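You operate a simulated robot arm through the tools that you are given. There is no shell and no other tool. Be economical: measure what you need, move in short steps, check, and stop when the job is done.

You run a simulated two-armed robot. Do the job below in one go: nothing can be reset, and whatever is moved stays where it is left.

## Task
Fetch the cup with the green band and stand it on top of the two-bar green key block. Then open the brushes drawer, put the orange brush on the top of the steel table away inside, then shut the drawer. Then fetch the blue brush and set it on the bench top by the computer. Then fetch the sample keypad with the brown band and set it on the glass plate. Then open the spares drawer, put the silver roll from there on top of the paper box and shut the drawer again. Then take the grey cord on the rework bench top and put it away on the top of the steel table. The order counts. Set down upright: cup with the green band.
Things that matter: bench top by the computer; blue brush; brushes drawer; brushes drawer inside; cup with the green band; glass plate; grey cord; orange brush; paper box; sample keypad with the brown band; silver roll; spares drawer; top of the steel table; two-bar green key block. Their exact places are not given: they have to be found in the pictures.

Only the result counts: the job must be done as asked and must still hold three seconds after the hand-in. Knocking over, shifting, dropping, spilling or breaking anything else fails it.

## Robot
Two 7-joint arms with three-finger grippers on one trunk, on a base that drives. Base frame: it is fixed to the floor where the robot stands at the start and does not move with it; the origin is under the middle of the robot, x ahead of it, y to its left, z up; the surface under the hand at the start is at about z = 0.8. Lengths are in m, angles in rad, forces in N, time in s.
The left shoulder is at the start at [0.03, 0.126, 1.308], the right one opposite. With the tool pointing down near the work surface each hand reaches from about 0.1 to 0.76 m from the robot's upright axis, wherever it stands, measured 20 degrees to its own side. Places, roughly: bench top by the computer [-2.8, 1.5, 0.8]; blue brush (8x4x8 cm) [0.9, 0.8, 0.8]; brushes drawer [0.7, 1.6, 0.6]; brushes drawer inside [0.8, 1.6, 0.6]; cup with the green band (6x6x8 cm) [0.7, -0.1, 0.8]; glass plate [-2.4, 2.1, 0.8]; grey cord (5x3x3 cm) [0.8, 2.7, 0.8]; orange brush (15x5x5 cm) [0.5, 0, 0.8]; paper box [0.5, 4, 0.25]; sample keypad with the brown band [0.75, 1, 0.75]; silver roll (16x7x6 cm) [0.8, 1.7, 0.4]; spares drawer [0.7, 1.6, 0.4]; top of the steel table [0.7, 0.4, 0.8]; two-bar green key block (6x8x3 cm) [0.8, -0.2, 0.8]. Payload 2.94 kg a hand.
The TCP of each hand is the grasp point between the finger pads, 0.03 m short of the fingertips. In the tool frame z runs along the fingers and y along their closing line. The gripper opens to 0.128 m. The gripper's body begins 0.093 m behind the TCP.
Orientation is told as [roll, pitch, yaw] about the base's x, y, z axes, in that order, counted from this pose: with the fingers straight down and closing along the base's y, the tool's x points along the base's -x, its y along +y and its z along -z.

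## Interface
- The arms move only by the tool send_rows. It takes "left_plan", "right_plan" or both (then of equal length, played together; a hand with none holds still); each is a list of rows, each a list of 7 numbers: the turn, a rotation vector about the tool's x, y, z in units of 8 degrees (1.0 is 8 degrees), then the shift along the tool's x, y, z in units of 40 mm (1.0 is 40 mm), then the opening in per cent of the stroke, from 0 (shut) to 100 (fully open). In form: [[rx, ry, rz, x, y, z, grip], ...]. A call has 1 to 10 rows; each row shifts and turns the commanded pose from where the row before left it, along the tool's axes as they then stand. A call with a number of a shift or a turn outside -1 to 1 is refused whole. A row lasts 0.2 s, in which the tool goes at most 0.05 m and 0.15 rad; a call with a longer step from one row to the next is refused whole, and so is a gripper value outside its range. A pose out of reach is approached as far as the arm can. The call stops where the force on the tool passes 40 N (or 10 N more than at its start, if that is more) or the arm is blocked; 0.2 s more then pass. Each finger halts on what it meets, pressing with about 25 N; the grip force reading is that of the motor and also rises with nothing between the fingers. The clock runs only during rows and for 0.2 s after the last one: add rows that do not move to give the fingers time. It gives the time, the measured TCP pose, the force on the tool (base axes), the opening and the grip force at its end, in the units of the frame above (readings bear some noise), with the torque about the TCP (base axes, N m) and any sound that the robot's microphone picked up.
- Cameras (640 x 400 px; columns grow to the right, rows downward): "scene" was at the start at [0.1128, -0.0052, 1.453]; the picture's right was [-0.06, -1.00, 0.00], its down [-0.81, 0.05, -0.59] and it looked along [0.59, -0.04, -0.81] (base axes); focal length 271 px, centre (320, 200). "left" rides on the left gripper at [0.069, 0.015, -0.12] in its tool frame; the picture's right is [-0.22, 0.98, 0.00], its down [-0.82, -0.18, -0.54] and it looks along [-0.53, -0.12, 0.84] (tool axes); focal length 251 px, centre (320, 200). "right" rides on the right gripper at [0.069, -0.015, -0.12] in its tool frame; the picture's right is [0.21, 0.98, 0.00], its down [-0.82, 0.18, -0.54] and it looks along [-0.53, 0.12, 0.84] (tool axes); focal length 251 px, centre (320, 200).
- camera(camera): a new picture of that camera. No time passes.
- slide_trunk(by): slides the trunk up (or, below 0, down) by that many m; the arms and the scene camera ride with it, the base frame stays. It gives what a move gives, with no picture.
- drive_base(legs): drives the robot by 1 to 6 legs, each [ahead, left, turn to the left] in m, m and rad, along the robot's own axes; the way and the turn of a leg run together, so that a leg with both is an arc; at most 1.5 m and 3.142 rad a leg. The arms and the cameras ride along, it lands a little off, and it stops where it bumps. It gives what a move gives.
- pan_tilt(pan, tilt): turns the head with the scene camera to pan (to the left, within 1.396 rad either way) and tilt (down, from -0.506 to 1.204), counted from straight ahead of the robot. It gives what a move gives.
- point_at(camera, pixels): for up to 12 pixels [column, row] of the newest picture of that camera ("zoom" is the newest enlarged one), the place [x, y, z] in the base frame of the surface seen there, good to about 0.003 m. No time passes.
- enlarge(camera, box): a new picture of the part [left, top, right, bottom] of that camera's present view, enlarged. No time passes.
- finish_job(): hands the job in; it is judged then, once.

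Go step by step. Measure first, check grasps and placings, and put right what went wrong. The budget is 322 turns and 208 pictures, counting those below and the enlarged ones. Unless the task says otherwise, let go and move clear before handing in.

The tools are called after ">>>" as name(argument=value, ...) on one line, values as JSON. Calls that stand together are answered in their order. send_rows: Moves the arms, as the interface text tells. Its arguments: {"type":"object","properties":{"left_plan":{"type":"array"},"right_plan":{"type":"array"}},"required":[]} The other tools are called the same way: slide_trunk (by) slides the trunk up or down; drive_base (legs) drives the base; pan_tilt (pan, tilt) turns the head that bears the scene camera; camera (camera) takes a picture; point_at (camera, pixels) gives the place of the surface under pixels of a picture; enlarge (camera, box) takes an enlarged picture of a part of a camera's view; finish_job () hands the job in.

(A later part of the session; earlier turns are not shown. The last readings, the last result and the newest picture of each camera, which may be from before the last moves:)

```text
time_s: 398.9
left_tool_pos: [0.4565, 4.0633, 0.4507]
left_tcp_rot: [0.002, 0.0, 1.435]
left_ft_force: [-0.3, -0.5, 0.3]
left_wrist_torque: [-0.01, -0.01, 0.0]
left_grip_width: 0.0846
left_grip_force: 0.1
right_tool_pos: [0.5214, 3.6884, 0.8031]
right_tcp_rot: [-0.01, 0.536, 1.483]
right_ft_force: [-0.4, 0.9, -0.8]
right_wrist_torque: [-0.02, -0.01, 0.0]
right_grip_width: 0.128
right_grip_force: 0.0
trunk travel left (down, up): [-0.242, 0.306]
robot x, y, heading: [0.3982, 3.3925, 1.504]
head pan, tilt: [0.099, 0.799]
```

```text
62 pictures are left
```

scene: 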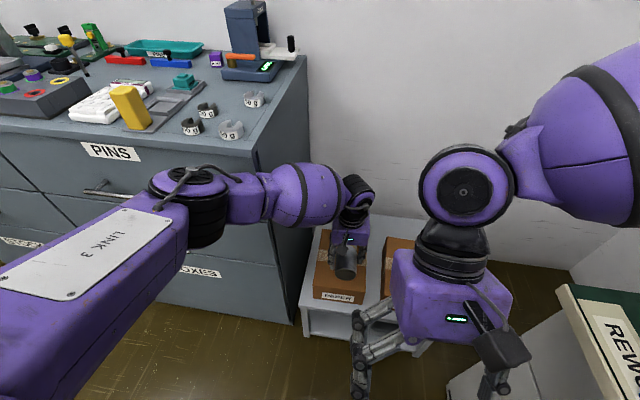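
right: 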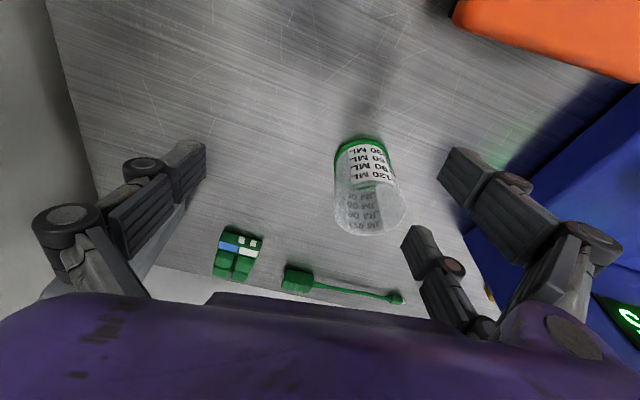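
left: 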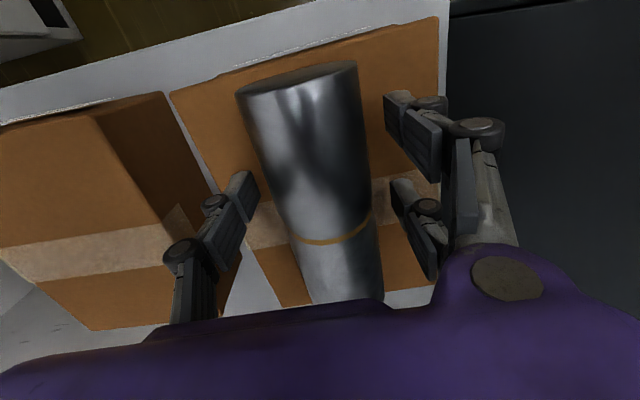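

The roll stays put. Lift straight up, then back away.

>>> send_rows(left_plan=[[0, 0, 0, 0, 0, -0.6, 66], [0, 0, 0, 0, 0, -0.9, 66], [0, 0, 0, 0, 0, -0.9, 66], [0, 0, 0, 0, 0, -0.9, 66], [0, 0, 0, 0, 0, 0, 66]])

>>> drive_base(legs=[[-0.45, 0, 0]])

>>> enlarge(camera="scene", box=[280, 110, 440, 250])

```text
time_s: 400.1
left_tool_pos: [0.4611, 4.0589, 0.5824]
left_tcp_rot: [0.003, 0.005, 1.43]
left_ft_force: [-0.7, 0.3, -0.5]
left_wrist_torque: [0.02, 0.0, 0.02]
left_grip_width: 0.0845
left_grip_force: 0.1
right_tool_pos: [0.5214, 3.6876, 0.8029]
right_tcp_rot: [-0.008, 0.538, 1.485]
right_ft_force: [-0.9, -0.1, -1.2]
right_wrist_torque: [0.0, 0.01, -0.01]
right_grip_width: 0.128
right_grip_force: 0.1
trunk travel left (down, up): [-0.242, 0.306]
robot x, y, heading: [0.4001, 3.3913, 1.504]
head pan, tilt: [0.099, 0.799]
```

```text
time_s: 402.8
left_tool_pos: [0.4306, 3.6127, 0.5813]
left_tcp_rot: [0.001, 0.001, 1.429]
left_ft_force: [0.4, 0.1, 0.6]
left_wrist_torque: [-0.01, 0.01, -0.02]
left_grip_width: 0.0845
left_grip_force: 0.1
right_tool_pos: [0.4886, 3.2394, 0.8026]
right_tcp_rot: [-0.009, 0.537, 1.477]
right_ft_force: [-0.1, -0.3, 0.7]
right_wrist_torque: [0.03, -0.02, 0.0]
right_grip_width: 0.1281
right_grip_force: 0.0
trunk travel left (down, up): [-0.242, 0.306]
robot x, y, heading: [0.363, 2.9472, 1.499]
head pan, tilt: [0.099, 0.799]
```

```text
2.86 times, centred on (360, 180) of scene
```

zoom: 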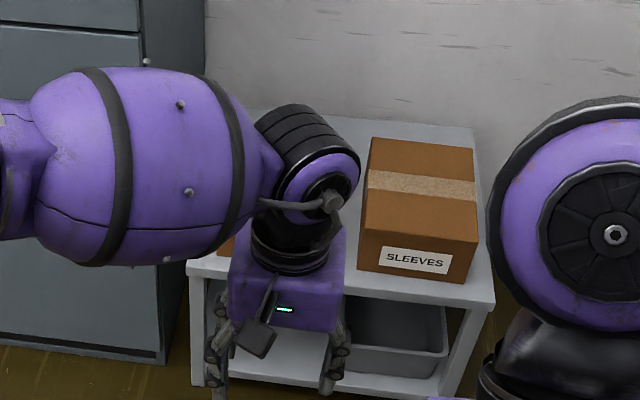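

>>> drive_base(legs=[[-0.2, 0.3, 0], [-0.2, 0.6, -0.4]])

>>> pan_tilt(pan=-0.4, tilt=0.6)

>>> camera(camera="scene")

```text
time_s: 411.3
left_tool_pos: [-0.2567, 3.3235, 0.582]
left_tcp_rot: [0.002, 0.001, 1.03]
left_ft_force: [0.1, 0.3, -0.3]
left_wrist_torque: [0.0, -0.02, -0.06]
left_grip_width: 0.0843
left_grip_force: 0.1
right_tool_pos: [-0.3465, 2.9563, 0.803]
right_tcp_rot: [-0.009, 0.537, 1.078]
right_ft_force: [0.1, -0.4, -0.1]
right_wrist_torque: [0.01, 0.01, 0.01]
right_grip_width: 0.1279
right_grip_force: 0.1
trunk travel left (down, up): [-0.242, 0.306]
robot x, y, heading: [-0.5736, 2.7335, 1.093]
head pan, tilt: [0.099, 0.799]
```

```text
time_s: 412.2
left_tool_pos: [-0.2569, 3.3241, 0.5828]
left_tcp_rot: [0.003, 0.001, 1.03]
left_ft_force: [0.5, -0.4, -0.1]
left_wrist_torque: [0.0, -0.01, 0.0]
left_grip_width: 0.0845
left_grip_force: 0.1
right_tool_pos: [-0.3464, 2.9577, 0.8029]
right_tcp_rot: [-0.01, 0.538, 1.079]
right_ft_force: [0.4, -0.2, -0.4]
right_wrist_torque: [0.0, 0.02, -0.03]
right_grip_width: 0.1281
right_grip_force: 0.1
trunk travel left (down, up): [-0.242, 0.306]
robot x, y, heading: [-0.5726, 2.7396, 1.101]
head pan, tilt: [-0.4, 0.6]
```

```text
60 pictures are left
```

scene: 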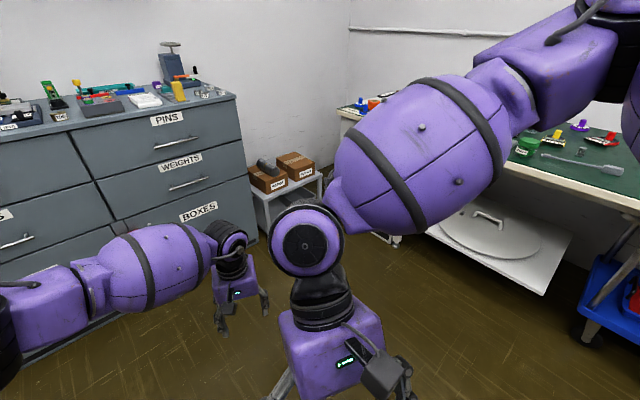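

The roll lies on the PAPER box (pixel (265,168)). Now back to the spares drawer to shut it: turn, drive, and set the tilted hand orientation.

>>> drive_base(legs=[[-0.1, 0, -1.275], [0, -0.9, 0]])

>>> send_rows(left_plan=[[0, 0, -1, 0, 0, 0, 40], [0, 0, -1, 0, 0, 0, 40], [0, 0, -1, 0, 0, 0, 40], [0, 0, -1, 0, 0, 0, 40], [0, 0, -1, 0, 0, 0, 40], [0, 0, -1, 0, 0, 0, 40], [0, 0, -1, 0, 0, 0, 40], [0, 0, -1, 0, 0, 0, 40], [0, 0, -1, 0, 0, 0, 40], [0, 0, -1, 0, 0, 0, 40]])

>>> send_rows(left_plan=[[0, 0, -1, 0, 0, 0, 40], [0, 0, -0.95, 0, 0, 0, 40], [0.95, 0, 0, 0, 0, 0, 40], [0.95, 0, 0, 0, 0, 0, 40], [0.95, 0, 0, 0, 0, 0, 40], [0.95, 0, 0, 0, 0, 0, 40], [0.95, 0, 0, 0, 0, 0, 40], [0, 0, 0, 0, 0, 0, 40]])

>>> pan_tilt(pan=0.0, tilt=0.7)

>>> camera(camera="scene")

```text
time_s: 423.7
left_tool_pos: [-0.1512, 1.686, 0.5824]
left_tcp_rot: [0.0, 0.002, -0.225]
left_ft_force: [-0.6, 0.2, -0.1]
left_wrist_torque: [0.02, -0.03, -0.02]
left_grip_width: 0.0846
left_grip_force: 0.0
right_tool_pos: [-0.5275, 1.6578, 0.8019]
right_tcp_rot: [-0.008, 0.538, -0.177]
right_ft_force: [0.2, -0.9, 0.1]
right_wrist_torque: [-0.01, 0.0, 0.02]
right_grip_width: 0.1281
right_grip_force: 0.1
trunk travel left (down, up): [-0.242, 0.306]
robot x, y, heading: [-0.8089, 1.8045, -0.158]
head pan, tilt: [-0.4, 0.6]
```

```text
time_s: 425.9
left_tool_pos: [-0.1516, 1.6868, 0.581]
left_tcp_rot: [0.002, -0.001, 1.173]
left_ft_force: [-0.2, 0.8, 0.3]
left_wrist_torque: [0.04, 0.02, 0.02]
left_grip_width: 0.051
left_grip_force: 0.0
right_tool_pos: [-0.5279, 1.6578, 0.8021]
right_tcp_rot: [-0.009, 0.537, -0.177]
right_ft_force: [0.5, 0.4, -0.1]
right_wrist_torque: [-0.02, 0.02, 0.0]
right_grip_width: 0.1279
right_grip_force: 0.0
trunk travel left (down, up): [-0.242, 0.306]
robot x, y, heading: [-0.8077, 1.8078, -0.16]
head pan, tilt: [-0.4, 0.6]
```

```text
time_s: 427.7
left_tool_pos: [-0.1513, 1.6857, 0.5819]
left_tcp_rot: [-0.664, -0.001, 1.445]
left_ft_force: [1.2, -0.2, 0.2]
left_wrist_torque: [0.01, -0.01, -0.01]
left_grip_width: 0.051
left_grip_force: 0.0
right_tool_pos: [-0.5281, 1.6581, 0.8021]
right_tcp_rot: [-0.009, 0.537, -0.177]
right_ft_force: [1.1, 0.2, 0.5]
right_wrist_torque: [0.0, -0.02, -0.01]
right_grip_width: 0.1282
right_grip_force: 0.2
trunk travel left (down, up): [-0.242, 0.306]
robot x, y, heading: [-0.8103, 1.8049, -0.161]
head pan, tilt: [-0.4, 0.6]
```

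```text
time_s: 428.5
left_tool_pos: [-0.1525, 1.686, 0.5822]
left_tcp_rot: [-0.661, -0.001, 1.444]
left_ft_force: [-0.1, 0.3, 0.3]
left_wrist_torque: [0.03, 0.02, -0.02]
left_grip_width: 0.0511
left_grip_force: 0.0
right_tool_pos: [-0.5269, 1.6586, 0.8016]
right_tcp_rot: [-0.009, 0.537, -0.175]
right_ft_force: [-0.1, 0.9, 0.6]
right_wrist_torque: [-0.02, 0.02, 0.05]
right_grip_width: 0.1281
right_grip_force: 0.0
trunk travel left (down, up): [-0.242, 0.306]
robot x, y, heading: [-0.8124, 1.8054, -0.164]
head pan, tilt: [0.0, 0.7]
```

```text
59 pictures are left
```

scene: 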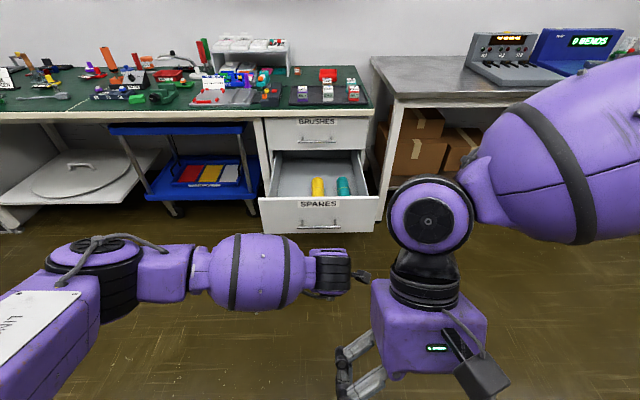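

>>> drive_base(legs=[[0.18, 0, 0]])

>>> camera(camera="left")

```text
time_s: 430.0
left_tool_pos: [0.0237, 1.6594, 0.5812]
left_tcp_rot: [-0.662, -0.001, 1.446]
left_ft_force: [0.1, 0.2, 0.3]
left_wrist_torque: [0.06, 0.0, 0.01]
left_grip_width: 0.0514
left_grip_force: 0.1
right_tool_pos: [-0.3515, 1.6312, 0.8027]
right_tcp_rot: [-0.008, 0.538, -0.173]
right_ft_force: [0.7, 0.0, -0.3]
right_wrist_torque: [-0.03, 0.01, 0.01]
right_grip_width: 0.1279
right_grip_force: 0.0
trunk travel left (down, up): [-0.242, 0.306]
robot x, y, heading: [-0.637, 1.7797, -0.157]
head pan, tilt: [0.0, 0.7]
```

```text
58 pictures are left
```

left: 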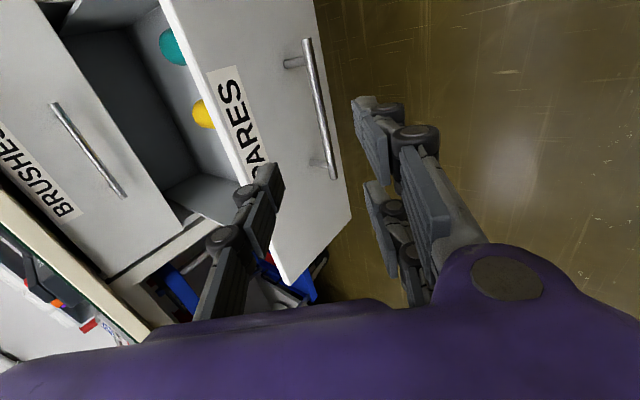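

>>> point_at(camera="left", pixels=[[312, 75], [320, 110], [327, 140], [332, 165]])

```text
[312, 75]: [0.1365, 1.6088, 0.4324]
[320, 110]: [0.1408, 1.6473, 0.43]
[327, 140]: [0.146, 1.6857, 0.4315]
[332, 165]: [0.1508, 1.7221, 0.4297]
```

The bar lies straight ahead along the finger axis; advance 0.176 and close.

>>> send_rows(left_plan=[[0, 0, 0, -0.055, 0, 0.88, 34], [0, 0, 0, -0.055, 0, 0.88, 34], [0, 0, 0, -0.055, 0, 0.88, 34], [0, 0, 0, -0.055, 0, 0.88, 34], [0, 0, 0, -0.055, 0, 0.88, 34], [0, 0, 0, 0, 0, 0, 34], [0, 0, 0, 0, 0, 0, 15], [0, 0, 0, 0, 0, 0, 0], [0, 0, 0, 0, 0, 0, 0]])

>>> camera(camera="left")

```text
time_s: 432.0
left_tool_pos: [0.1304, 1.6565, 0.4453]
left_tcp_rot: [-0.664, -0.004, 1.444]
left_ft_force: [2.0, 0.4, 1.2]
left_wrist_torque: [0.5, -0.11, -1.09]
left_grip_width: 0.0115
left_grip_force: 39.2
right_tool_pos: [-0.3509, 1.631, 0.8027]
right_tcp_rot: [-0.01, 0.539, -0.175]
right_ft_force: [0.1, 0.7, 0.2]
right_wrist_torque: [0.0, -0.02, 0.02]
right_grip_width: 0.1281
right_grip_force: 0.1
trunk travel left (down, up): [-0.242, 0.306]
robot x, y, heading: [-0.6382, 1.7754, -0.155]
head pan, tilt: [0.0, 0.7]
```

```text
57 pictures are left
```

left: 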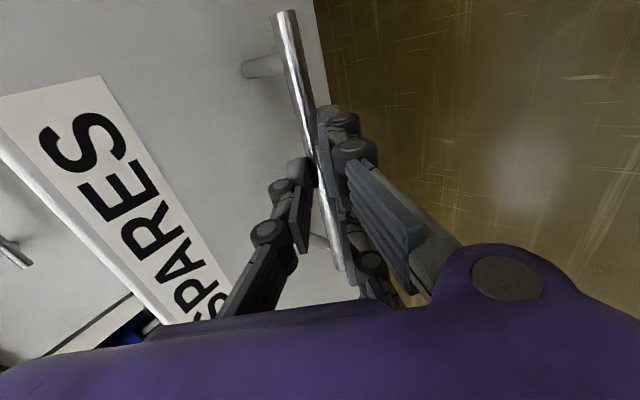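

>>> drive_base(legs=[[0.355, 0, -0.005]])

>>> camera(camera="scene")

```text
time_s: 434.4
left_tool_pos: [0.482, 1.5953, 0.4384]
left_tcp_rot: [-0.656, -0.006, 1.441]
left_ft_force: [-15.6, 22.5, -11.4]
left_wrist_torque: [0.95, 0.28, 0.01]
left_grip_width: 0.011
left_grip_force: 37.7
right_tool_pos: [0.0024, 1.5716, 0.8019]
right_tcp_rot: [-0.009, 0.541, -0.185]
right_ft_force: [0.0, -0.2, 0.6]
right_wrist_torque: [-0.03, 0.05, 0.02]
right_grip_width: 0.1278
right_grip_force: 0.1
trunk travel left (down, up): [-0.242, 0.306]
robot x, y, heading: [-0.2847, 1.7222, -0.168]
head pan, tilt: [0.0, 0.7]
```

```text
56 pictures are left
```

scene: 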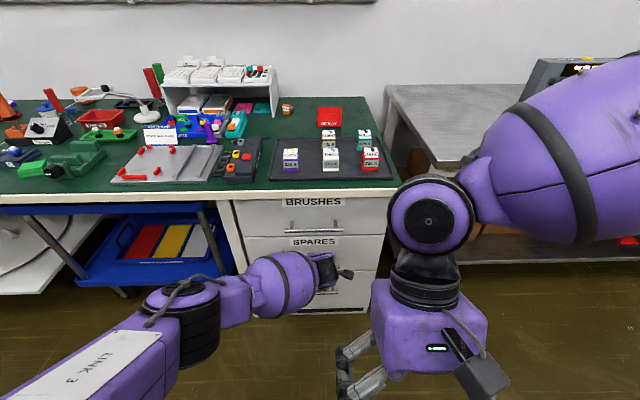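

Shut (TCP x 0.482 vs 0.479 when closed at first, push force present). Release and retreat, then check.

>>> send_rows(left_plan=[[0, 0, 0, 0, 0, 0, 15], [0, 0, 0, 0, 0, 0, 34], [0, 0, 0, 0, 0, 0, 34], [0, 0, 0, 0, 0, -0.7, 34], [0, 0, 0, 0, 0, -0.9, 34], [0, 0, 0, 0, 0, -0.9, 34], [0, 0, 0, 0, 0, 0, 34]])

>>> drive_base(legs=[[-0.2, 0, 0]])

>>> camera(camera="left")

```text
time_s: 436.0
left_tool_pos: [0.4219, 1.6023, 0.5181]
left_tcp_rot: [-0.655, -0.004, 1.441]
left_ft_force: [0.3, 0.4, -0.1]
left_wrist_torque: [0.01, -0.02, 0.0]
left_grip_width: 0.0433
left_grip_force: 0.0
right_tool_pos: [0.003, 1.5712, 0.8025]
right_tcp_rot: [-0.007, 0.538, -0.183]
right_ft_force: [0.0, 0.4, 0.1]
right_wrist_torque: [-0.03, 0.02, -0.01]
right_grip_width: 0.128
right_grip_force: 0.0
trunk travel left (down, up): [-0.242, 0.306]
robot x, y, heading: [-0.2812, 1.7188, -0.172]
head pan, tilt: [0.0, 0.7]
```

```text
time_s: 437.5
left_tool_pos: [0.2298, 1.6325, 0.518]
left_tcp_rot: [-0.654, -0.004, 1.441]
left_ft_force: [-0.2, 0.7, 0.0]
left_wrist_torque: [-0.03, 0.05, 0.01]
left_grip_width: 0.0433
left_grip_force: 0.2
right_tool_pos: [-0.1912, 1.6039, 0.8018]
right_tcp_rot: [-0.009, 0.539, -0.185]
right_ft_force: [-0.1, 0.0, -0.1]
right_wrist_torque: [0.01, -0.01, -0.03]
right_grip_width: 0.128
right_grip_force: 0.1
trunk travel left (down, up): [-0.242, 0.306]
robot x, y, heading: [-0.4741, 1.7532, -0.169]
head pan, tilt: [0.0, 0.7]
```

```text
55 pictures are left
```

left: 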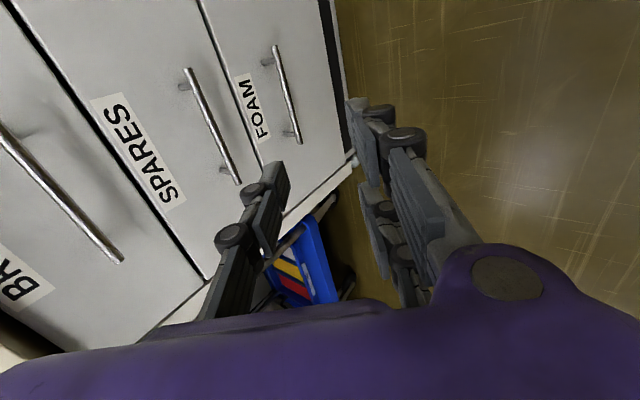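

All drawers are flush. Now the grey cord: restore tool-down, raise the trunk, and drive in front of it.

>>> send_rows(left_plan=[[-0.94, 0, 0, 0, 0, -0.5, 100], [-0.94, 0, 0, 0, 0, -0.5, 100], [-0.94, 0, 0, 0, 0, -0.5, 100], [-0.94, 0, 0, 0, 0, -0.5, 100], [-0.93, 0, 0, 0, 0, -0.5, 100], [0, 0, 0, 0, 0, 0, 100]])

>>> slide_trunk(by=0.27)

>>> drive_base(legs=[[0, 1.0, 0]])

>>> pan_tilt(pan=-0.05, tilt=0.6)

>>> camera(camera="scene")

```text
time_s: 438.9
left_tool_pos: [0.1916, 1.6382, 0.6092]
left_tcp_rot: [0.003, -0.005, 1.441]
left_ft_force: [0.2, 0.9, 0.8]
left_wrist_torque: [0.0, -0.03, 0.0]
left_grip_width: 0.128
left_grip_force: 0.0
right_tool_pos: [-0.1896, 1.603, 0.8017]
right_tcp_rot: [-0.009, 0.537, -0.185]
right_ft_force: [0.0, -0.8, -0.6]
right_wrist_torque: [0.0, 0.01, 0.02]
right_grip_width: 0.1279
right_grip_force: 0.1
trunk travel left (down, up): [-0.242, 0.306]
robot x, y, heading: [-0.4683, 1.7552, -0.165]
head pan, tilt: [0.0, 0.7]
```

```text
time_s: 441.7
left_tool_pos: [0.1922, 1.6371, 0.8763]
left_tcp_rot: [0.002, -0.005, 1.442]
left_ft_force: [0.2, 0.3, 0.1]
left_wrist_torque: [0.01, -0.02, -0.02]
left_grip_width: 0.128
left_grip_force: 0.2
right_tool_pos: [-0.1855, 1.6015, 1.1293]
right_tcp_rot: [-0.005, 0.352, -0.183]
right_ft_force: [1.2, -0.2, -0.8]
right_wrist_torque: [-0.01, 0.05, 0.02]
right_grip_width: 0.128
right_grip_force: 0.1
trunk travel left (down, up): [-0.512, 0.036]
robot x, y, heading: [-0.4723, 1.7541, -0.166]
head pan, tilt: [0.0, 0.7]
```

```text
time_s: 450.8
left_tool_pos: [0.3539, 2.63, 0.8784]
left_tcp_rot: [0.0, -0.005, 1.45]
left_ft_force: [1.5, 0.3, -0.9]
left_wrist_torque: [-0.01, -0.02, 0.02]
left_grip_width: 0.128
left_grip_force: 0.1
right_tool_pos: [-0.0225, 2.5914, 1.13]
right_tcp_rot: [-0.006, 0.352, -0.175]
right_ft_force: [-0.3, 0.3, 0.1]
right_wrist_torque: [-0.03, -0.01, 0.0]
right_grip_width: 0.1279
right_grip_force: 0.0
trunk travel left (down, up): [-0.512, 0.036]
robot x, y, heading: [-0.3131, 2.7432, -0.158]
head pan, tilt: [0.0, 0.7]
```

```text
time_s: 451.5
left_tool_pos: [0.3539, 2.6305, 0.8789]
left_tcp_rot: [0.0, -0.005, 1.447]
left_ft_force: [-0.1, 0.3, 0.4]
left_wrist_torque: [0.03, 0.0, -0.01]
left_grip_width: 0.128
left_grip_force: 0.0
right_tool_pos: [-0.0235, 2.5917, 1.1283]
right_tcp_rot: [-0.007, 0.352, -0.176]
right_ft_force: [0.3, 0.1, -0.4]
right_wrist_torque: [-0.01, 0.02, 0.02]
right_grip_width: 0.1282
right_grip_force: 0.0
trunk travel left (down, up): [-0.512, 0.036]
robot x, y, heading: [-0.3072, 2.741, -0.162]
head pan, tilt: [-0.051, 0.6]
```

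```text
54 pictures are left
```

scene: 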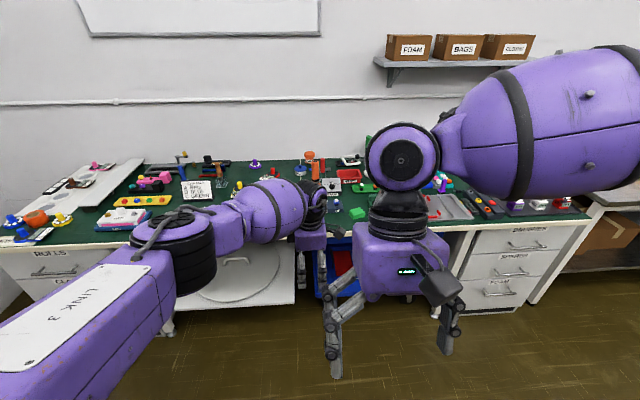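

>>> drive_base(legs=[[0, 0.38, 0]])

>>> camera(camera="scene")

```text
time_s: 455.3
left_tool_pos: [0.4144, 2.9981, 0.8786]
left_tcp_rot: [-0.001, -0.006, 1.443]
left_ft_force: [-0.7, -0.1, 0.3]
left_wrist_torque: [-0.03, 0.01, 0.03]
left_grip_width: 0.1282
left_grip_force: 0.1
right_tool_pos: [0.0361, 2.9614, 1.129]
right_tcp_rot: [-0.005, 0.352, -0.182]
right_ft_force: [-0.6, 0.6, 0.1]
right_wrist_torque: [0.01, 0.02, 0.01]
right_grip_width: 0.128
right_grip_force: 0.1
trunk travel left (down, up): [-0.512, 0.036]
robot x, y, heading: [-0.2532, 3.1122, -0.165]
head pan, tilt: [-0.051, 0.6]
```

```text
53 pictures are left
```

scene: 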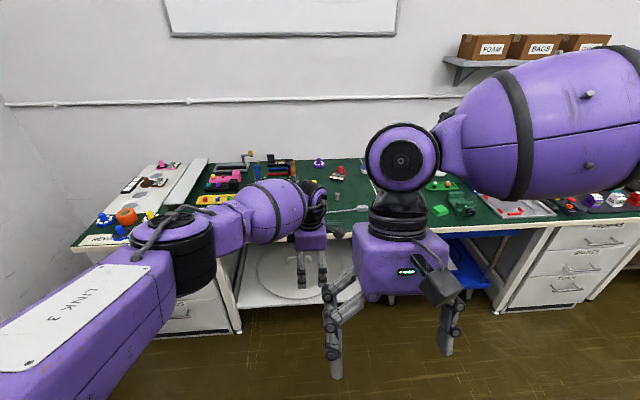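

>>> enlarge(camera="scene", box=[290, 150, 400, 240])

>>> point_at(camera="zoom", pixels=[[425, 340], [395, 345], [440, 335], [360, 350], [300, 350], [230, 345], [430, 350]])

```text
4.44 times, centred on (345, 195) of scene
```

zoom: 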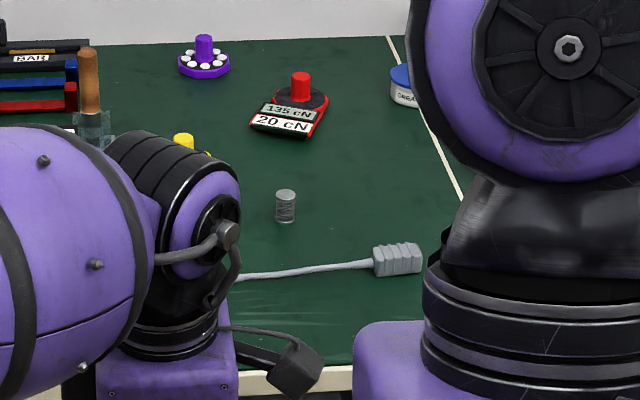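

```text
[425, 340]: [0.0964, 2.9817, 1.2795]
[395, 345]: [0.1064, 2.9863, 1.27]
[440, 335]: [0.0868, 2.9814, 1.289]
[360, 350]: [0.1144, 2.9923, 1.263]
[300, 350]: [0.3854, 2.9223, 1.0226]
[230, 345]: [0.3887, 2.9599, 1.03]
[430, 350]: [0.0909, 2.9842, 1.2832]
```

>>> point_at(camera="zoom", pixels=[[398, 250], [380, 258], [418, 252], [398, 270], [370, 264], [320, 270], [260, 275], [290, 205], [290, 300]])

```text
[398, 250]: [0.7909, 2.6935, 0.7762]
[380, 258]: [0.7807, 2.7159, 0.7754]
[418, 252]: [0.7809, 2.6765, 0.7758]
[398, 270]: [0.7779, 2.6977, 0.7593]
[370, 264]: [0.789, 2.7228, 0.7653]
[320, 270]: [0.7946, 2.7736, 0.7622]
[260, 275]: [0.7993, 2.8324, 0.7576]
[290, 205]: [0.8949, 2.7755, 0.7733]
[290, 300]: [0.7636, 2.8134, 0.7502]
```

The connector is at (0.788,2.697), top z 0.777, long axis along y with its tail toward +y; my yaw (closing along x) suits. Raise the hand, then drive in.

>>> send_rows(left_plan=[[0, 0, 0, 0, 0, -0.9, 100], [0, 0, 0, 0, 0, -0.9, 100], [0, 0, 0, 0, 0, -0.9, 100], [0, 0, 0, 0, 0, 0, 100]])

>>> drive_base(legs=[[0.0, -0.238, 0], [0.415, 0, 0]])

>>> camera(camera="left")

>>> camera(camera="scene")

```text
time_s: 456.3
left_tool_pos: [0.4154, 2.9974, 0.9864]
left_tcp_rot: [0.003, -0.006, 1.442]
left_ft_force: [0.1, -0.3, -0.7]
left_wrist_torque: [0.01, 0.02, -0.03]
left_grip_width: 0.128
left_grip_force: 0.0
right_tool_pos: [0.0366, 2.9627, 1.1289]
right_tcp_rot: [-0.005, 0.353, -0.18]
right_ft_force: [0.1, 0.7, -0.5]
right_wrist_torque: [-0.03, 0.01, -0.02]
right_grip_width: 0.1277
right_grip_force: 0.0
trunk travel left (down, up): [-0.512, 0.036]
robot x, y, heading: [-0.2528, 3.1149, -0.167]
head pan, tilt: [-0.051, 0.6]
```

```text
time_s: 461.2
left_tool_pos: [0.7797, 2.6881, 0.9867]
left_tcp_rot: [0.001, -0.006, 1.438]
left_ft_force: [0.2, -0.3, 0.4]
left_wrist_torque: [-0.02, -0.03, 0.02]
left_grip_width: 0.128
left_grip_force: 0.0
right_tool_pos: [0.4004, 2.6561, 1.1301]
right_tcp_rot: [-0.004, 0.351, -0.186]
right_ft_force: [0.7, -1.1, -0.2]
right_wrist_torque: [0.02, 0.02, 0.01]
right_grip_width: 0.1277
right_grip_force: 0.1
trunk travel left (down, up): [-0.512, 0.036]
robot x, y, heading: [0.1111, 2.8084, -0.165]
head pan, tilt: [-0.051, 0.6]
```

```text
51 pictures are left
```

left: 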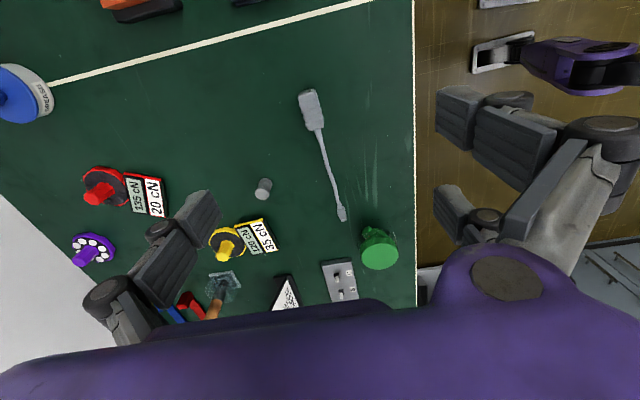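

```text
50 pictures are left
```

scene: 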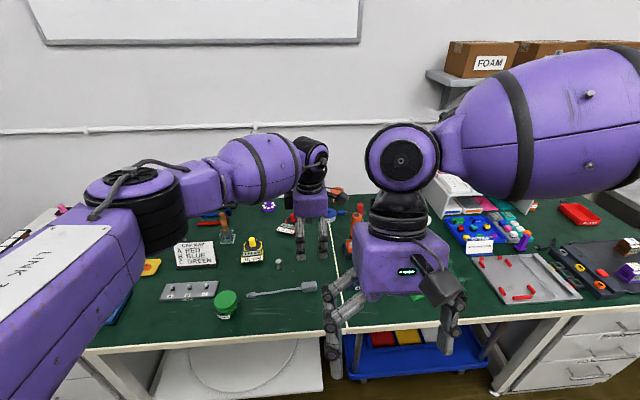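

>>> point_at(camera="left", pixels=[[308, 95], [312, 110], [317, 125], [322, 145], [332, 180], [342, 215], [303, 110], [321, 110]])

```text
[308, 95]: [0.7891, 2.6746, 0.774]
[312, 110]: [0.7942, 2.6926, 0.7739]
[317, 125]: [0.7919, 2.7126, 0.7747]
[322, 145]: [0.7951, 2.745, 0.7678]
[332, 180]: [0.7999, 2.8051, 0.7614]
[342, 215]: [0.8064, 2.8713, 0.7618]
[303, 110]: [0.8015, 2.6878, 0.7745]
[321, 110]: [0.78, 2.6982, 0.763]
```

>>> send_rows(left_plan=[[0, 0, -0.32, -0.19, -0.25, 0.6, 60], [0, 0, 0, 0, 0, 0.9, 60], [0, 0, 0, 0, 0, 0.9, 60], [0, 0, 0, 0, 0, 0.9, 60], [0, 0, 0, 0, 0, 0.9, 60], [0, 0, 0, 0, 0, 0, 60]])

>>> camera(camera="left")

```text
time_s: 462.6
left_tool_pos: [0.7862, 2.7015, 0.8185]
left_tcp_rot: [-0.001, -0.005, 1.482]
left_ft_force: [-0.1, 0.2, -0.3]
left_wrist_torque: [-0.01, -0.01, 0.03]
left_grip_width: 0.0764
left_grip_force: 0.1
left hand out of reach, approached as far as the arm can: row 5
right_tool_pos: [0.4003, 2.6564, 1.1297]
right_tcp_rot: [-0.005, 0.351, -0.186]
right_ft_force: [-0.2, 0.6, 0.3]
right_wrist_torque: [-0.01, -0.01, 0.02]
right_grip_width: 0.1281
right_grip_force: 0.1
trunk travel left (down, up): [-0.512, 0.036]
robot x, y, heading: [0.1153, 2.8079, -0.177]
head pan, tilt: [-0.051, 0.6]
```

```text
49 pictures are left
```

left: 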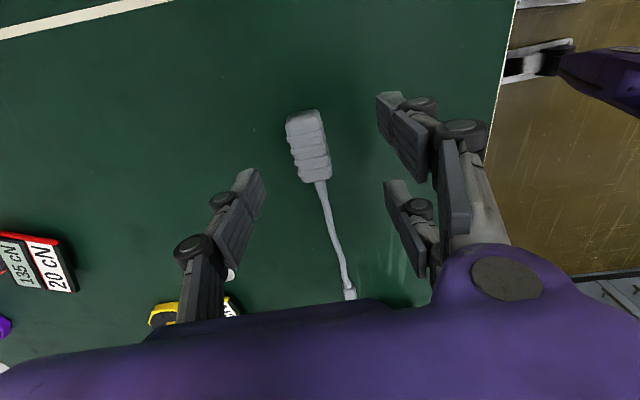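

At the reach limit; I bring the base 0.04 closer, pull the hand back accordingly, and lower with the trunk.

>>> drive_base(legs=[[0.04, 0, 0]])

>>> send_rows(left_plan=[[0, 0, 0, 0, 0.85, 0, 60], [0, 0, 0, 0, 0, 0, 60]])

>>> camera(camera="left")

>>> point_at(camera="left", pixels=[[305, 125], [308, 145], [312, 165]])

```text
time_s: 463.5
left_tool_pos: [0.8242, 2.6929, 0.8218]
left_tcp_rot: [-0.004, -0.006, 1.482]
left_ft_force: [0.0, -0.2, -0.2]
left_wrist_torque: [0.0, -0.01, -0.02]
left_grip_width: 0.0767
left_grip_force: 0.0
right_tool_pos: [0.4363, 2.6506, 1.1304]
right_tcp_rot: [-0.005, 0.35, -0.187]
right_ft_force: [-0.1, -0.2, 0.3]
right_wrist_torque: [-0.01, -0.03, 0.04]
right_grip_width: 0.1278
right_grip_force: 0.0
trunk travel left (down, up): [-0.512, 0.036]
robot x, y, heading: [0.1516, 2.801, -0.171]
head pan, tilt: [-0.051, 0.6]
```

```text
time_s: 464.1
left_tool_pos: [0.7915, 2.6946, 0.8188]
left_tcp_rot: [0.002, -0.007, 1.482]
left_ft_force: [-0.1, -1.1, -0.1]
left_wrist_torque: [0.03, 0.04, 0.0]
left_grip_width: 0.0764
left_grip_force: 0.0
right_tool_pos: [0.4397, 2.6486, 1.1301]
right_tcp_rot: [-0.004, 0.355, -0.189]
right_ft_force: [-0.6, 0.0, 0.4]
right_wrist_torque: [0.02, 0.01, 0.02]
right_grip_width: 0.1281
right_grip_force: 0.1
trunk travel left (down, up): [-0.512, 0.036]
robot x, y, heading: [0.152, 2.8024, -0.169]
head pan, tilt: [-0.051, 0.6]
```

```text
48 pictures are left
```

left: 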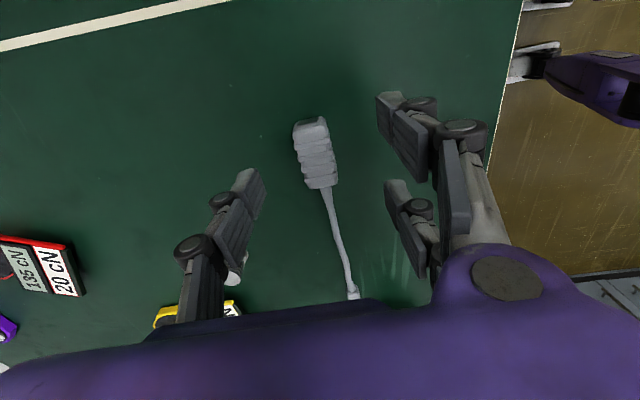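

```text
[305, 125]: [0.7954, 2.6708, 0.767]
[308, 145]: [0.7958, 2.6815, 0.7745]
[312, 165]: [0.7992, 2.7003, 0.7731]
```

>>> send_rows(left_plan=[[0, 0, 0, 0, -0.12, 0.6, 60], [0, 0, 0, 0, 0, 0.3, 60], [0, 0, 0, 0, 0, 0, 40], [0, 0, 0, 0, 0, 0, 15], [0, 0, 0, 0, 0, 0, 5], [0, 0, 0, 0, 0, 0, 5]])

>>> camera(camera="left")

```text
time_s: 465.5
left_tool_pos: [0.7969, 2.6966, 0.7828]
left_tcp_rot: [0.0, -0.004, 1.482]
left_ft_force: [0.1, 0.1, -0.2]
left_wrist_torque: [0.03, 0.02, 0.0]
left_grip_width: 0.023
left_grip_force: 24.8
right_tool_pos: [0.4392, 2.6505, 1.1292]
right_tcp_rot: [-0.004, 0.353, -0.185]
right_ft_force: [1.1, -0.4, 0.6]
right_wrist_torque: [0.02, 0.02, -0.01]
right_grip_width: 0.128
right_grip_force: 0.1
trunk travel left (down, up): [-0.512, 0.036]
robot x, y, heading: [0.1506, 2.8004, -0.167]
head pan, tilt: [-0.051, 0.6]
```

```text
47 pictures are left
```

left: 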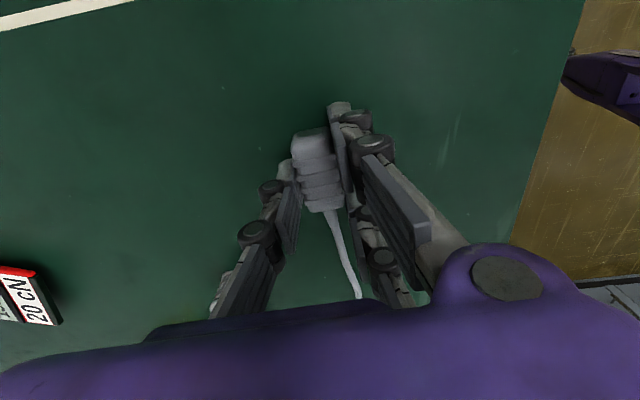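

Held (0.023). Lift and check the cord hangs with it.

>>> send_rows(left_plan=[[0, 0, 0, 0, 0, -0.6, 5], [0, 0, 0, 0, 0, -0.9, 5], [0, 0, 0, 0, 0, -0.9, 5], [0, 0, 0, 0, 0, -0.9, 5], [0, 0, 0, 0, 0, -0.9, 5], [0, 0, 0, 0, 0, -0.9, 5], [0, 0, 0, 0, 0, 0, 5]])

>>> camera(camera="left")

>>> camera(camera="scene")

```text
time_s: 467.1
left_tool_pos: [0.7953, 2.6943, 0.9851]
left_tcp_rot: [0.0, -0.004, 1.482]
left_ft_force: [-0.5, 0.0, -0.6]
left_wrist_torque: [-0.05, 0.02, 0.01]
left_grip_width: 0.0232
left_grip_force: 24.8
right_tool_pos: [0.4403, 2.6493, 1.129]
right_tcp_rot: [-0.006, 0.352, -0.187]
right_ft_force: [0.2, 0.4, -0.5]
right_wrist_torque: [-0.02, 0.02, -0.01]
right_grip_width: 0.1282
right_grip_force: 0.1
trunk travel left (down, up): [-0.512, 0.036]
robot x, y, heading: [0.1535, 2.8037, -0.171]
head pan, tilt: [-0.051, 0.6]
```

```text
46 pictures are left
```

left: 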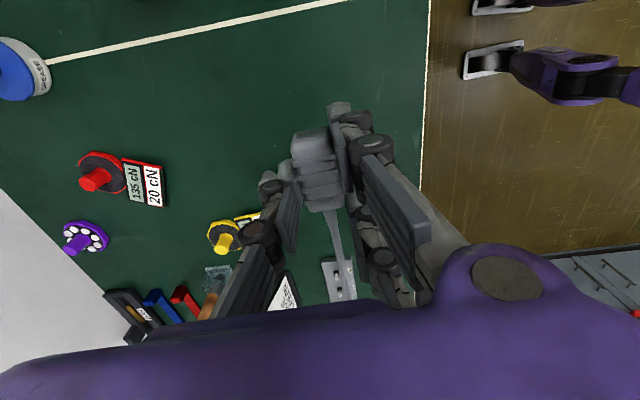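

```text
45 pictures are left
```

scene: 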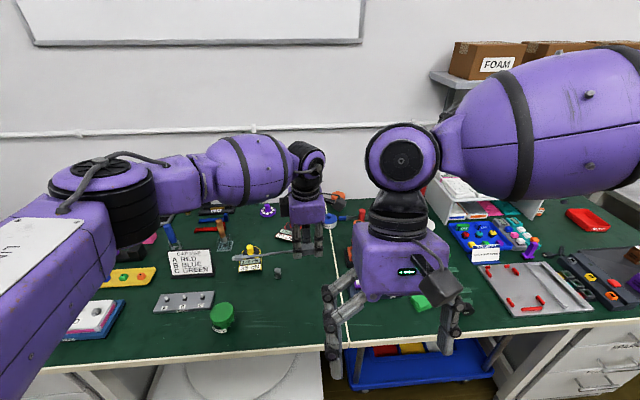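

The cord is held. Drive back and over to the steel table's free left part.

>>> drive_base(legs=[[-0.6, 0, 0], [0, 0, 0.17], [0, -0.95, 0], [0, -0.95, 0]])

>>> pan_tilt(pan=0.0, tilt=0.7)

>>> camera(camera="scene")

```text
time_s: 487.6
left_tool_pos: [0.2256, 1.0393, 0.9854]
left_tcp_rot: [0.0, -0.004, 1.665]
left_ft_force: [-0.8, 0.6, 0.2]
left_wrist_torque: [-0.07, 0.03, 0.02]
left_grip_width: 0.0229
left_grip_force: 25.3
right_tool_pos: [-0.1166, 0.9301, 1.1296]
right_tcp_rot: [-0.005, 0.355, -0.003]
right_ft_force: [0.0, 0.1, -0.3]
right_wrist_torque: [-0.02, 0.02, -0.05]
right_grip_width: 0.1281
right_grip_force: 0.1
trunk travel left (down, up): [-0.512, 0.036]
robot x, y, heading: [-0.4231, 1.0269, 0.017]
head pan, tilt: [-0.051, 0.6]
```

```text
time_s: 488.2
left_tool_pos: [0.2256, 1.0399, 0.9847]
left_tcp_rot: [0.002, -0.006, 1.667]
left_ft_force: [-0.7, 0.3, -1.1]
left_wrist_torque: [-0.04, -0.01, 0.02]
left_grip_width: 0.0229
left_grip_force: 25.8
right_tool_pos: [-0.1156, 0.9294, 1.1293]
right_tcp_rot: [-0.005, 0.352, -0.001]
right_ft_force: [0.3, 0.7, 0.2]
right_wrist_torque: [0.0, 0.02, 0.01]
right_grip_width: 0.128
right_grip_force: 0.1
trunk travel left (down, up): [-0.512, 0.036]
robot x, y, heading: [-0.4216, 1.029, 0.018]
head pan, tilt: [0.0, 0.7]
```

```text
44 pictures are left
```

scene: 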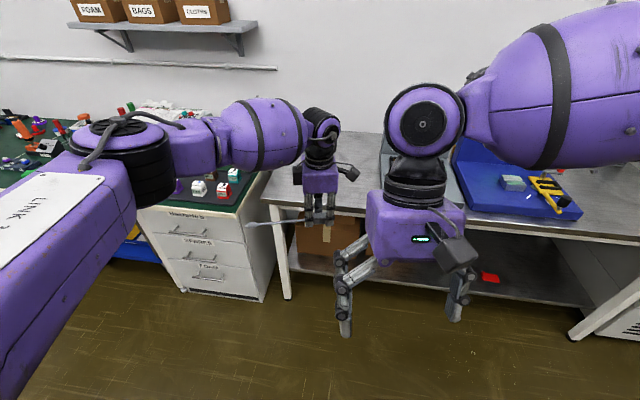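

>>> drive_base(legs=[[0.48, -0.1, -0.018]])

>>> camera(camera="left")

>>> camera(camera="scene")

```text
time_s: 491.1
left_tool_pos: [0.7018, 0.941, 0.9853]
left_tcp_rot: [0.001, -0.005, 1.657]
left_ft_force: [-0.2, 0.3, 0.1]
left_wrist_torque: [-0.03, 0.02, -0.04]
left_grip_width: 0.0231
left_grip_force: 25.0
right_tool_pos: [0.3594, 0.8354, 1.13]
right_tcp_rot: [-0.005, 0.352, -0.013]
right_ft_force: [-0.3, -0.3, 0.2]
right_wrist_torque: [-0.02, 0.03, -0.01]
right_grip_width: 0.128
right_grip_force: 0.1
trunk travel left (down, up): [-0.512, 0.036]
robot x, y, heading: [0.0534, 0.9336, 0.007]
head pan, tilt: [0.0, 0.7]
```

```text
43 pictures are left
```

left: 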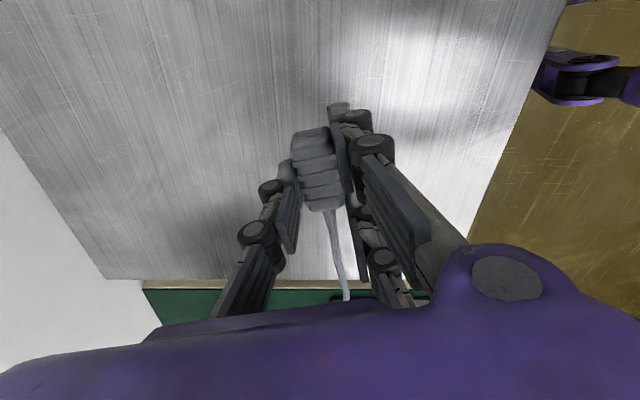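

```text
42 pictures are left
```

scene: 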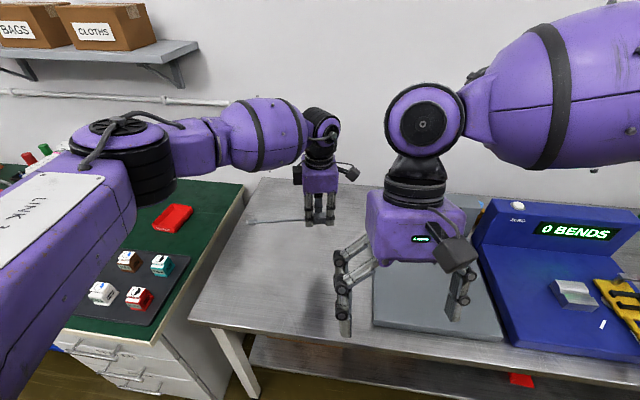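

The spot is free. Lower to just above the table, then gently to contact.

>>> send_rows(left_plan=[[0, 0, 0, 0, 0, 0.9, 5], [0, 0, 0, 0, 0, 0.9, 5], [0, 0, 0, 0, 0, 0.9, 5], [0, 0, 0, 0, 0, 0.9, 5], [0, 0, 0, 0, 0, 0, 5]])

>>> send_rows(left_plan=[[0, 0, 0, 0, 0, 0.13, 5], [0, 0, 0, 0, 0, 0, 5]])

>>> camera(camera="left")

```text
time_s: 492.3
left_tool_pos: [0.7024, 0.9427, 0.8429]
left_tcp_rot: [-0.001, -0.006, 1.657]
left_ft_force: [-0.4, 0.4, -0.6]
left_wrist_torque: [-0.02, 0.0, 0.01]
left_grip_width: 0.0231
left_grip_force: 25.5
right_tool_pos: [0.3598, 0.8338, 1.1298]
right_tcp_rot: [-0.006, 0.352, -0.013]
right_ft_force: [0.5, 0.4, -0.4]
right_wrist_torque: [-0.01, 0.0, -0.01]
right_grip_width: 0.1281
right_grip_force: 0.1
trunk travel left (down, up): [-0.512, 0.036]
robot x, y, heading: [0.0517, 0.9358, 0.002]
head pan, tilt: [0.0, 0.7]
```

```text
time_s: 492.9
left_tool_pos: [0.7029, 0.9429, 0.837]
left_tcp_rot: [0.002, -0.005, 1.654]
left_ft_force: [0.7, 0.0, -0.5]
left_wrist_torque: [-0.01, -0.01, 0.01]
left_grip_width: 0.023
left_grip_force: 25.4
right_tool_pos: [0.3599, 0.8358, 1.1301]
right_tcp_rot: [-0.005, 0.353, -0.012]
right_ft_force: [0.5, -0.4, -0.3]
right_wrist_torque: [0.02, -0.03, 0.02]
right_grip_width: 0.1275
right_grip_force: 0.0
trunk travel left (down, up): [-0.512, 0.036]
robot x, y, heading: [0.0492, 0.9345, 0.008]
head pan, tilt: [0.0, 0.7]
```

```text
41 pictures are left
```

left: 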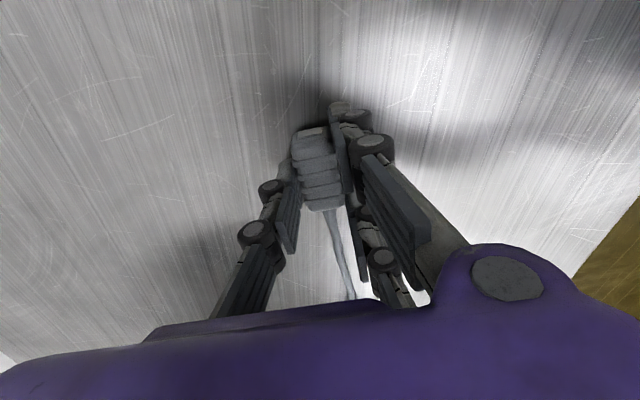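

>>> send_rows(left_plan=[[0, 0, 0, 0, 0, 0.1, 5], [0, 0, 0, 0, 0, 0, 5]])

>>> send_rows(left_plan=[[0, 0, 0, 0, 0, 0, 20], [0, 0, 0, 0, 0, 0, 30], [0, 0, 0, 0, 0, 0, 45], [0, 0, 0, 0, 0, 0, 50], [0, 0, 0, 0, 0, -0.6, 50], [0, 0, 0, 0, 0, -0.9, 50], [0, 0, 0, 0, 0, -0.9, 50], [0, 0, 0, 0, 0, -0.9, 50], [0, 0, 0, 0, 0, -0.9, 50], [0, 0, 0, 0, 0, 0, 50]])

>>> camera(camera="left")

```text
time_s: 493.5
left_tool_pos: [0.7031, 0.9412, 0.834]
left_tcp_rot: [0.0, -0.006, 1.657]
left_ft_force: [0.6, 0.7, 2.7]
left_wrist_torque: [0.42, 0.04, -0.01]
left_grip_width: 0.0231
left_grip_force: 24.9
right_tool_pos: [0.3597, 0.836, 1.1288]
right_tcp_rot: [-0.004, 0.352, -0.011]
right_ft_force: [-1.0, 0.2, -0.2]
right_wrist_torque: [-0.02, 0.0, -0.02]
right_grip_width: 0.1281
right_grip_force: 0.1
trunk travel left (down, up): [-0.512, 0.036]
robot x, y, heading: [0.0514, 0.9356, 0.003]
head pan, tilt: [0.0, 0.7]
```

```text
time_s: 495.7
left_tool_pos: [0.703, 0.9396, 0.9986]
left_tcp_rot: [0.002, -0.005, 1.658]
left_ft_force: [0.7, 1.4, 0.0]
left_wrist_torque: [0.0, -0.01, 0.0]
left_grip_width: 0.0639
left_grip_force: 0.0
right_tool_pos: [0.3608, 0.8356, 1.1297]
right_tcp_rot: [-0.007, 0.352, -0.012]
right_ft_force: [-0.6, 0.5, -0.4]
right_wrist_torque: [-0.04, 0.02, -0.01]
right_grip_width: 0.128
right_grip_force: 0.1
trunk travel left (down, up): [-0.512, 0.036]
robot x, y, heading: [0.0487, 0.9337, 0.005]
head pan, tilt: [0.0, 0.7]
```

```text
40 pictures are left
```

left: 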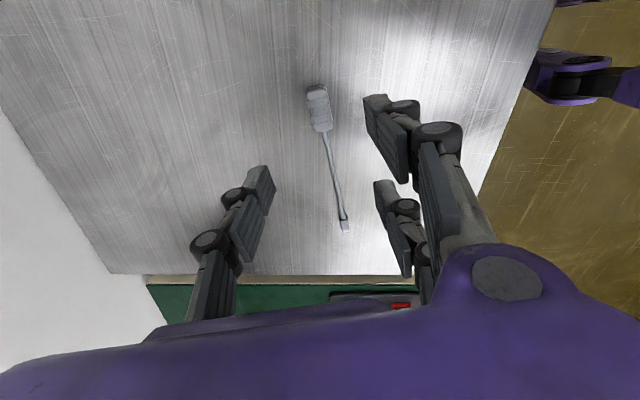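

The cord lies on the steel table. I back away and make a last check of the cup and drawers.

>>> drive_base(legs=[[-0.75, 0, 0]])

>>> pan_tilt(pan=0.0, tilt=0.45)

>>> camera(camera="scene")

```text
time_s: 499.8
left_tool_pos: [-0.0521, 0.9462, 0.9982]
left_tcp_rot: [0.0, -0.006, 1.692]
left_ft_force: [0.7, 0.0, -1.0]
left_wrist_torque: [0.01, 0.02, -0.03]
left_grip_width: 0.0641
left_grip_force: 0.1
right_tool_pos: [-0.391, 0.8289, 1.1293]
right_tcp_rot: [-0.005, 0.352, 0.025]
right_ft_force: [-0.3, 0.4, -1.1]
right_wrist_torque: [0.0, 0.0, 0.04]
right_grip_width: 0.1279
right_grip_force: 0.1
trunk travel left (down, up): [-0.512, 0.036]
robot x, y, heading: [-0.7043, 0.9172, 0.045]
head pan, tilt: [0.0, 0.7]
```

```text
time_s: 500.6
left_tool_pos: [-0.0522, 0.9461, 0.9994]
left_tcp_rot: [0.002, -0.006, 1.693]
left_ft_force: [0.0, 0.0, -0.1]
left_wrist_torque: [0.03, 0.01, 0.02]
left_grip_width: 0.0642
left_grip_force: 0.0
right_tool_pos: [-0.3919, 0.8295, 1.1302]
right_tcp_rot: [-0.005, 0.353, 0.025]
right_ft_force: [0.3, -0.1, 0.1]
right_wrist_torque: [-0.01, 0.0, 0.0]
right_grip_width: 0.1281
right_grip_force: 0.0
trunk travel left (down, up): [-0.512, 0.036]
robot x, y, heading: [-0.7017, 0.9188, 0.037]
head pan, tilt: [0.0, 0.45]
```

```text
39 pictures are left
```

scene: 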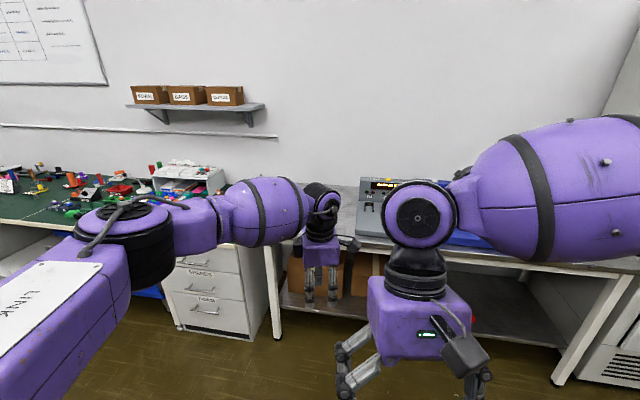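

>>> drive_base(legs=[[0, -0.75, 0]])

>>> pan_tilt(pan=-0.1, tilt=0.5)

>>> camera(camera="scene")

```text
time_s: 507.5
left_tool_pos: [-0.0292, 0.1911, 1.0002]
left_tcp_rot: [0.0, -0.007, 1.672]
left_ft_force: [-0.3, 0.1, -0.9]
left_wrist_torque: [0.04, 0.01, 0.02]
left_grip_width: 0.064
left_grip_force: 0.0
right_tool_pos: [-0.3703, 0.0794, 1.1301]
right_tcp_rot: [-0.004, 0.353, 0.004]
right_ft_force: [0.6, 0.4, 0.5]
right_wrist_torque: [0.01, 0.03, 0.03]
right_grip_width: 0.1279
right_grip_force: 0.0
trunk travel left (down, up): [-0.512, 0.036]
robot x, y, heading: [-0.6767, 0.1798, 0.019]
head pan, tilt: [0.0, 0.45]
```

```text
time_s: 508.2
left_tool_pos: [-0.029, 0.1898, 0.9982]
left_tcp_rot: [-0.003, -0.005, 1.672]
left_ft_force: [-0.6, -0.4, 0.2]
left_wrist_torque: [0.03, 0.0, -0.01]
left_grip_width: 0.0641
left_grip_force: 0.0
right_tool_pos: [-0.3698, 0.0808, 1.1296]
right_tcp_rot: [-0.006, 0.354, 0.003]
right_ft_force: [0.0, -0.4, -0.8]
right_wrist_torque: [0.04, -0.01, 0.01]
right_grip_width: 0.1281
right_grip_force: 0.1
trunk travel left (down, up): [-0.512, 0.036]
robot x, y, heading: [-0.683, 0.1747, 0.016]
head pan, tilt: [-0.099, 0.499]
```

```text
38 pictures are left
```

scene: 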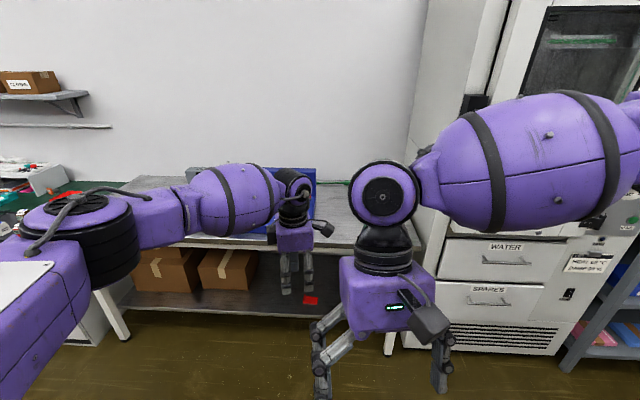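

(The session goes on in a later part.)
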